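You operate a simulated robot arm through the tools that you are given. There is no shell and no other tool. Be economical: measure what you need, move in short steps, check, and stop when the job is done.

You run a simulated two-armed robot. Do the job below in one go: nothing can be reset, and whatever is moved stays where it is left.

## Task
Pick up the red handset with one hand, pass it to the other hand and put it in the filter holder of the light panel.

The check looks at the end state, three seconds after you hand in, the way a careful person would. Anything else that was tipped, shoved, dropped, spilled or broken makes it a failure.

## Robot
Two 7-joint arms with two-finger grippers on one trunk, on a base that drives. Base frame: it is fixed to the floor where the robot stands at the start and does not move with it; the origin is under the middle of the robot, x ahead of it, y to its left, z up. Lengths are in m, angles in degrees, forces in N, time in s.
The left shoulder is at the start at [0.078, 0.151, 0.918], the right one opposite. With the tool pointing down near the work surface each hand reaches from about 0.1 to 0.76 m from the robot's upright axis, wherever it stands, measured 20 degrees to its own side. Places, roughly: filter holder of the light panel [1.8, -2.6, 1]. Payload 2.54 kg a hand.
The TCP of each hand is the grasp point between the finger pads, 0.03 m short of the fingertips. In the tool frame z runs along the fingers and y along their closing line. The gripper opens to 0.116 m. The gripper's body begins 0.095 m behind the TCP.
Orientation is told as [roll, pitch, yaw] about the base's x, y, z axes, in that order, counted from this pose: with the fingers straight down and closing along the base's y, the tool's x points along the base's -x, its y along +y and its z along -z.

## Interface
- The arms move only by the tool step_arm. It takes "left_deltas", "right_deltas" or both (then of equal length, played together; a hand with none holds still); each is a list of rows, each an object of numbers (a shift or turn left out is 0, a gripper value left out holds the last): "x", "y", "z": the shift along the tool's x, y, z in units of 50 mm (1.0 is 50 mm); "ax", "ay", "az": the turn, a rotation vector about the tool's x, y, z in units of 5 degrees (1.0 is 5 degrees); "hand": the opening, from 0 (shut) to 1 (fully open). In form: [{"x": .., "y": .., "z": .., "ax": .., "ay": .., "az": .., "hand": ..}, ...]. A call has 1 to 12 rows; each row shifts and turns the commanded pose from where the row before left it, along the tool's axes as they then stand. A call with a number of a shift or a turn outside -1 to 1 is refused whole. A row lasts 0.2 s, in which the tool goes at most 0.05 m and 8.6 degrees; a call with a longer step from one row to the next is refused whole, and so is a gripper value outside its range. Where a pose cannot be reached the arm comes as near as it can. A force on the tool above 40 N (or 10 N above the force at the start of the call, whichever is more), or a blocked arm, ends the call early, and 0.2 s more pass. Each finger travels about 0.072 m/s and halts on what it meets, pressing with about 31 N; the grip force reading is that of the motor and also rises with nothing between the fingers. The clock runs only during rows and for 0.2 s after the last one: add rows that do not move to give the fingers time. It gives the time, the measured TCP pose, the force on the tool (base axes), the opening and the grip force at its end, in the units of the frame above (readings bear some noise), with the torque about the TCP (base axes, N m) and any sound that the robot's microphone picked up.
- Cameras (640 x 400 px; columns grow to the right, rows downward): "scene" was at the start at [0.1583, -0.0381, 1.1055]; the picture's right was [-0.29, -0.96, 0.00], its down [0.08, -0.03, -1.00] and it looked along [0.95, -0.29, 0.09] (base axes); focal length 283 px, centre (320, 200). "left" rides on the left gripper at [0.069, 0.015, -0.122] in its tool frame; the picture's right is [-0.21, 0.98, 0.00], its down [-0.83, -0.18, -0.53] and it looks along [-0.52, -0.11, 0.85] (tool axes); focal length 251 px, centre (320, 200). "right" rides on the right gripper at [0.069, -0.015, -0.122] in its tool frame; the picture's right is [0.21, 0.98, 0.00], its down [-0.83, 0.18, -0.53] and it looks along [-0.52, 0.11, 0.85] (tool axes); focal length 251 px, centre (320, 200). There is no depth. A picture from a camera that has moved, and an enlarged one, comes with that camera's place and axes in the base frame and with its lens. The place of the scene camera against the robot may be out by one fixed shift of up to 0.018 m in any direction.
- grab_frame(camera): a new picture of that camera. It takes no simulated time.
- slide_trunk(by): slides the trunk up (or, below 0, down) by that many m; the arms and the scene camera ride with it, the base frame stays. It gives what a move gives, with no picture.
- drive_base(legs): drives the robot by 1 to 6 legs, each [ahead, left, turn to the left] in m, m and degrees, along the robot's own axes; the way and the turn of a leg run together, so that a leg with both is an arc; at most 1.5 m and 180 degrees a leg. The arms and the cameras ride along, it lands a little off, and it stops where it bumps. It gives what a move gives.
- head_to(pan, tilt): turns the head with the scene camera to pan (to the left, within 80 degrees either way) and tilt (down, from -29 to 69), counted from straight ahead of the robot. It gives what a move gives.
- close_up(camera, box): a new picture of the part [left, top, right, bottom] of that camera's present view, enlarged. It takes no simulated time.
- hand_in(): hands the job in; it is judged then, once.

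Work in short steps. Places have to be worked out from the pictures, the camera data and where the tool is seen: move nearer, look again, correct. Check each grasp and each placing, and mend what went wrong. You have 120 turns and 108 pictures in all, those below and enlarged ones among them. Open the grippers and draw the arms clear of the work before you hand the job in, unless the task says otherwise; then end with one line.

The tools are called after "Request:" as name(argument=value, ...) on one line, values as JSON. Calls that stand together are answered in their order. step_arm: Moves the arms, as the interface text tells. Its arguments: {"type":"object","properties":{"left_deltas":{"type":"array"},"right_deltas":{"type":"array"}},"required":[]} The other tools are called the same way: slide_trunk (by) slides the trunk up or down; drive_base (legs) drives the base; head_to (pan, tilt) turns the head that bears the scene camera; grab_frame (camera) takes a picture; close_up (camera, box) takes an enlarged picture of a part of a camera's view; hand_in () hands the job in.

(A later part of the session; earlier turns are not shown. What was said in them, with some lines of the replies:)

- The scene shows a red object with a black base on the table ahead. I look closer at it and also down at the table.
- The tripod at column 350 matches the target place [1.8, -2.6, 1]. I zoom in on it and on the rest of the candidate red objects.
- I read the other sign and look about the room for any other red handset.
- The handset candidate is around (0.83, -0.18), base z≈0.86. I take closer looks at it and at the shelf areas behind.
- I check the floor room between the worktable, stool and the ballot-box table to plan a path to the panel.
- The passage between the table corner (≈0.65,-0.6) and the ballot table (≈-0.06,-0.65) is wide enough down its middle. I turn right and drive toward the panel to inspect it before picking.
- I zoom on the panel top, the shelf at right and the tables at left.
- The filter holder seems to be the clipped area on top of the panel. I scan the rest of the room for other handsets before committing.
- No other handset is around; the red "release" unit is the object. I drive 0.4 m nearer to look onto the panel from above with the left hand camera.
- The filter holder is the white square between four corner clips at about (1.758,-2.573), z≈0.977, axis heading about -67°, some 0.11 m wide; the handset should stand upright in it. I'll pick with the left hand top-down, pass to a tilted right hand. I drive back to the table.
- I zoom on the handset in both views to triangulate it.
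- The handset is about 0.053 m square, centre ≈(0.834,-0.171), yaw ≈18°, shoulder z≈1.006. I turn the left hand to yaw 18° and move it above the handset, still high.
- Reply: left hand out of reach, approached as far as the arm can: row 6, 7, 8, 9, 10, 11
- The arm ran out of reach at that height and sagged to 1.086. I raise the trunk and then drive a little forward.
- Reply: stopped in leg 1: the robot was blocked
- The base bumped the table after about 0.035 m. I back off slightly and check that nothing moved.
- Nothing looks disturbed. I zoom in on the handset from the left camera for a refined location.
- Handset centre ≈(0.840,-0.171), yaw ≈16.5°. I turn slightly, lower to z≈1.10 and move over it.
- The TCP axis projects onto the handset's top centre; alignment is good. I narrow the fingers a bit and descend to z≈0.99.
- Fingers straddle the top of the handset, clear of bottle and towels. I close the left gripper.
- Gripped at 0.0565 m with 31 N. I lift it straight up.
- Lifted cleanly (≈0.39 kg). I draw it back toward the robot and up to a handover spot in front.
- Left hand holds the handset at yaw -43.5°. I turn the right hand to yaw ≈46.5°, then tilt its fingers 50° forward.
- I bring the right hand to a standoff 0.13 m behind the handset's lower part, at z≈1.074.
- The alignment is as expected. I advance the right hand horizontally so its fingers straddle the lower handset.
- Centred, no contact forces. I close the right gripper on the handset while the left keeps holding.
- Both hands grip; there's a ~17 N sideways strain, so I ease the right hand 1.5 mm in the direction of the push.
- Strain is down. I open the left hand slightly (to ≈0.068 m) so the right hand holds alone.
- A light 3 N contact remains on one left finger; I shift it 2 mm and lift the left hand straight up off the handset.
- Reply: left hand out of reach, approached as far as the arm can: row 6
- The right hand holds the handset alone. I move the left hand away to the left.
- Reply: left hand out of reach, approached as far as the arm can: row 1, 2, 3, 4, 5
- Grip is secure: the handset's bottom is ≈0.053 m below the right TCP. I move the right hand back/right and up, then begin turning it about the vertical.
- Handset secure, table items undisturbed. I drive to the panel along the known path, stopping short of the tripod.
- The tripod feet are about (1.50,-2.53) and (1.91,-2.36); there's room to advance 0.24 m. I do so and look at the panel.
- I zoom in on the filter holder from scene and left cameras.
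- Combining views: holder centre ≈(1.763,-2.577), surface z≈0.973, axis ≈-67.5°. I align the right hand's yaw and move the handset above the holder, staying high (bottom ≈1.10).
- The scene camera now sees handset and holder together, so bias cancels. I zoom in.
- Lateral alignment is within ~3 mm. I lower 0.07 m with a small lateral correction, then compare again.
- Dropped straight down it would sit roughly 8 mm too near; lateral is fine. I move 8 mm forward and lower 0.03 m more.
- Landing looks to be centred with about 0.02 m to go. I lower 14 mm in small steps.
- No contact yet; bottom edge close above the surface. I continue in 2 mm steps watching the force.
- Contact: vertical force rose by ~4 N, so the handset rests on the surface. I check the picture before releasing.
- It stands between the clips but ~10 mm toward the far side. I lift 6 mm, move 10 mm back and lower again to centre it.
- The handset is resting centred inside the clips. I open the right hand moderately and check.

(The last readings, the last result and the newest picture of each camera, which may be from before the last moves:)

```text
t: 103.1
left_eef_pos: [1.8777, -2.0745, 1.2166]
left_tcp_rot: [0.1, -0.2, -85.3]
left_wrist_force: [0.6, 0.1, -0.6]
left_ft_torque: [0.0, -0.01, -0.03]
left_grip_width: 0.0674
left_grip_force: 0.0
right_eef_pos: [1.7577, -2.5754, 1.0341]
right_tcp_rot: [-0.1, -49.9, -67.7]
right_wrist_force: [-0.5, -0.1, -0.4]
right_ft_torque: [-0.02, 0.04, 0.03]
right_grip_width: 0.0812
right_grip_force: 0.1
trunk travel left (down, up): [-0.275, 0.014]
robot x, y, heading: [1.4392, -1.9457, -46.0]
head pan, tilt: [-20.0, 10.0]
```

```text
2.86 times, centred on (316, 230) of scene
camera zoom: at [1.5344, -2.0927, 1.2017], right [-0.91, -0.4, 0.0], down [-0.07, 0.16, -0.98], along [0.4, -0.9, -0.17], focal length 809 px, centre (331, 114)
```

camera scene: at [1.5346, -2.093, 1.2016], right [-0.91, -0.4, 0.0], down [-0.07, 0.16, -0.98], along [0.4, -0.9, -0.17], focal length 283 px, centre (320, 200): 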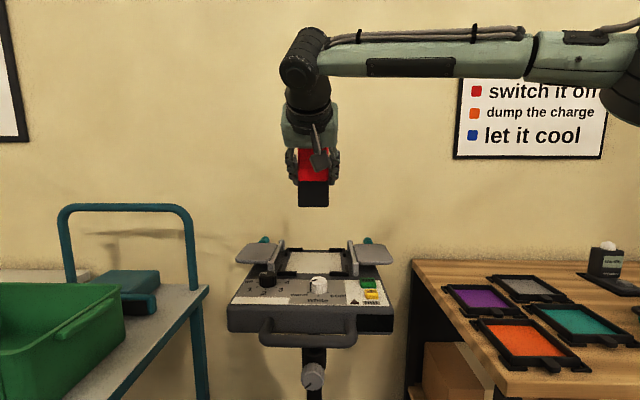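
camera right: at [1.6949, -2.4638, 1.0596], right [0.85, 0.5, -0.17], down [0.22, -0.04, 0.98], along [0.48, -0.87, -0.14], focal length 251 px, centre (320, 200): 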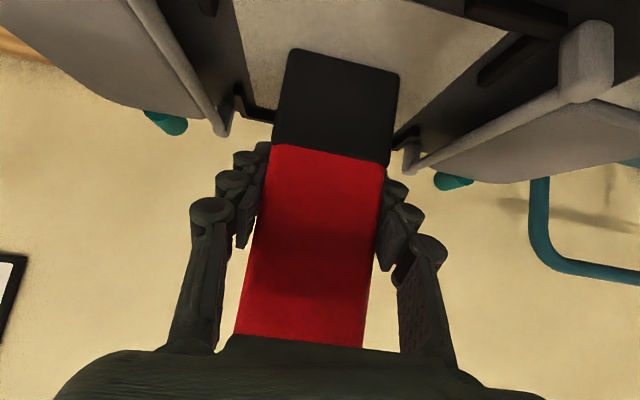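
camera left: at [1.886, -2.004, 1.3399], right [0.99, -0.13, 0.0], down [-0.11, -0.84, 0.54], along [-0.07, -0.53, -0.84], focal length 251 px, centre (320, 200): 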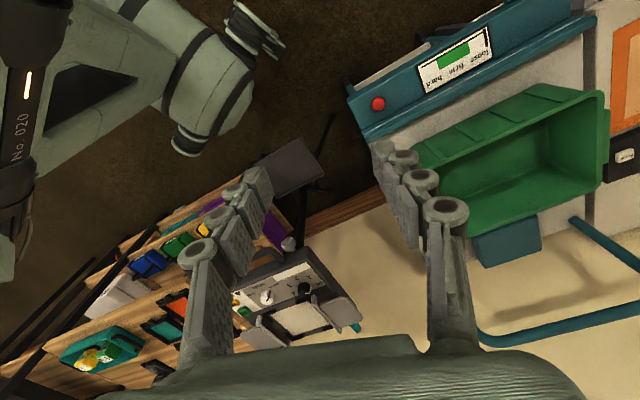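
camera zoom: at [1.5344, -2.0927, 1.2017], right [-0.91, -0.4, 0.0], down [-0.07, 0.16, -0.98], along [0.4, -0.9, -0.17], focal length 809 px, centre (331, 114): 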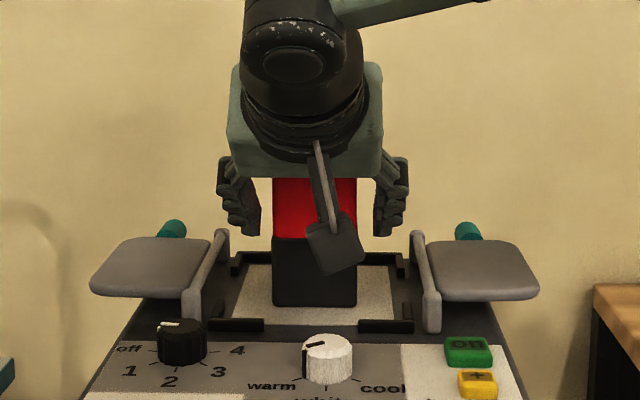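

Released with zero force and the handset stands. I retract the right hand along its finger axis.

Request:
step_arm(right_deltas=[{"z": -0.3}, {"z": -0.6}, {"z": -0.7}, {"z": -0.7}, {"z": -0.7}, {"z": -0.7}, {}])

Request:
grab_frame(camera="scene")

Request:
grab_frame(camera="right")

```text
t: 104.7
left_eef_pos: [1.877, -2.0739, 1.218]
left_tcp_rot: [0.0, -0.2, -85.1]
left_wrist_force: [0.1, 0.3, -0.6]
left_ft_torque: [-0.02, 0.01, 0.01]
left_grip_width: 0.0672
left_grip_force: 0.0
right_eef_pos: [1.7041, -2.4442, 1.1519]
right_tcp_rot: [-0.3, -49.9, -67.6]
right_wrist_force: [-0.6, 0.3, -0.3]
right_ft_torque: [0.0, -0.03, -0.07]
right_grip_width: 0.0812
right_grip_force: 0.0
trunk travel left (down, up): [-0.275, 0.014]
robot x, y, heading: [1.4453, -1.9455, -46.4]
head pan, tilt: [-20.0, 10.0]
```

```text
38 pictures are left
camera scene: at [1.5345, -2.0929, 1.2017], right [-0.91, -0.4, 0.0], down [-0.07, 0.16, -0.98], along [0.4, -0.9, -0.17], focal length 283 px, centre (320, 200)
```

scene: 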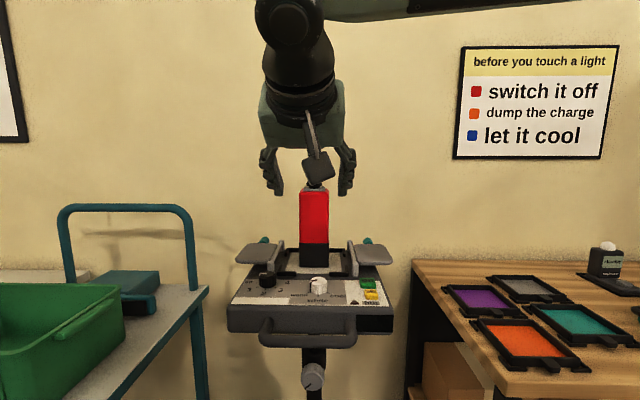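

```text
37 pictures are left
camera right: at [1.6372, -2.323, 1.1787], right [0.85, 0.5, -0.17], down [0.22, -0.04, 0.98], along [0.48, -0.87, -0.15], focal length 251 px, centre (320, 200)
```

right: 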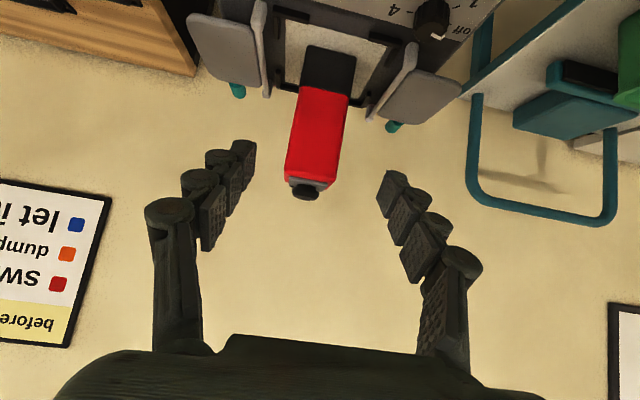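

The handset stands upright in the holder. I back the robot off, open both grippers and take a last look.

Request:
drive_base(legs=[[-0.35, 0, 0]])

Request:
step_arm(left_deltas=[{"hand": 1}, {"hand": 1}, {"hand": 1}, {}], right_deltas=[{"hand": 1}, {"hand": 1}, {"hand": 1}, {}])

Request:
grab_frame(camera="scene")

Request:
close_up(camera="scene", box=[240, 150, 400, 270])

```text
t: 106.9
left_eef_pos: [1.6322, -1.8195, 1.217]
left_tcp_rot: [0.0, -0.2, -85.2]
left_wrist_force: [-0.5, 0.3, -0.1]
left_ft_torque: [-0.04, 0.0, -0.03]
left_grip_width: 0.0672
left_grip_force: 0.0
right_eef_pos: [1.4603, -2.1893, 1.1533]
right_tcp_rot: [-0.2, -50.0, -67.6]
right_wrist_force: [-0.8, -0.2, 0.0]
right_ft_torque: [0.0, -0.02, -0.04]
right_grip_width: 0.0811
right_grip_force: 0.1
trunk travel left (down, up): [-0.275, 0.014]
robot x, y, heading: [1.199, -1.6886, -46.4]
head pan, tilt: [-20.0, 10.0]
```

```text
t: 107.9
left_eef_pos: [1.6334, -1.8197, 1.2161]
left_tcp_rot: [0.0, -0.2, -85.3]
left_wrist_force: [0.0, 0.6, 0.3]
left_ft_torque: [0.0, 0.01, 0.02]
left_grip_width: 0.116
left_grip_force: 0.1
right_eef_pos: [1.4599, -2.1903, 1.1525]
right_tcp_rot: [-0.2, -49.9, -67.6]
right_wrist_force: [0.1, 0.1, -0.7]
right_ft_torque: [-0.01, -0.01, 0.01]
right_grip_width: 0.1161
right_grip_force: 0.1
trunk travel left (down, up): [-0.275, 0.014]
robot x, y, heading: [1.2011, -1.6913, -46.1]
head pan, tilt: [-20.0, 10.0]
```

```text
36 pictures are left
camera scene: at [1.2906, -1.8386, 1.2017], right [-0.92, -0.4, 0.0], down [-0.07, 0.16, -0.98], along [0.4, -0.9, -0.17], focal length 283 px, centre (320, 200)
```

scene: 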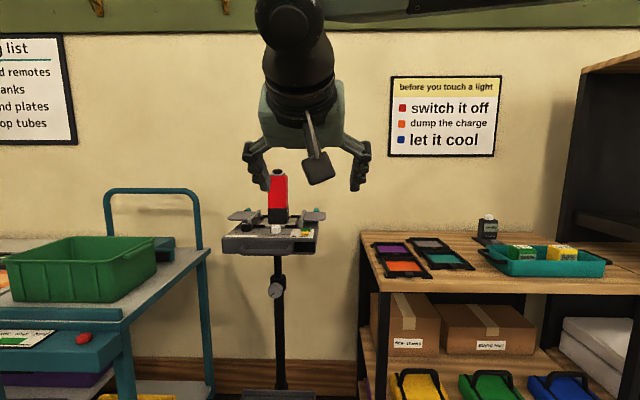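

```text
3.33 times, centred on (320, 210) of scene
camera zoom: at [1.2906, -1.8386, 1.2017], right [-0.92, -0.4, 0.0], down [-0.07, 0.16, -0.98], along [0.4, -0.9, -0.17], focal length 943 px, centre (320, 167)
```

zoom: 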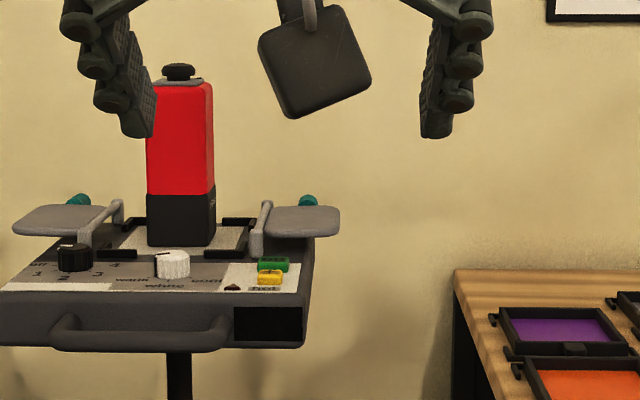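

The handset stands upright between the clips, everything else is untouched, and both hands are open and clear. I hand in.

Request:
hand_in()

```text
The job is handed in.
```

I picked up the red handset with the left hand, passed it to the right, and stood it upright between the clips of the light panel's filter holder. The base bumped the worktable once, but nothing looked moved afterwards.
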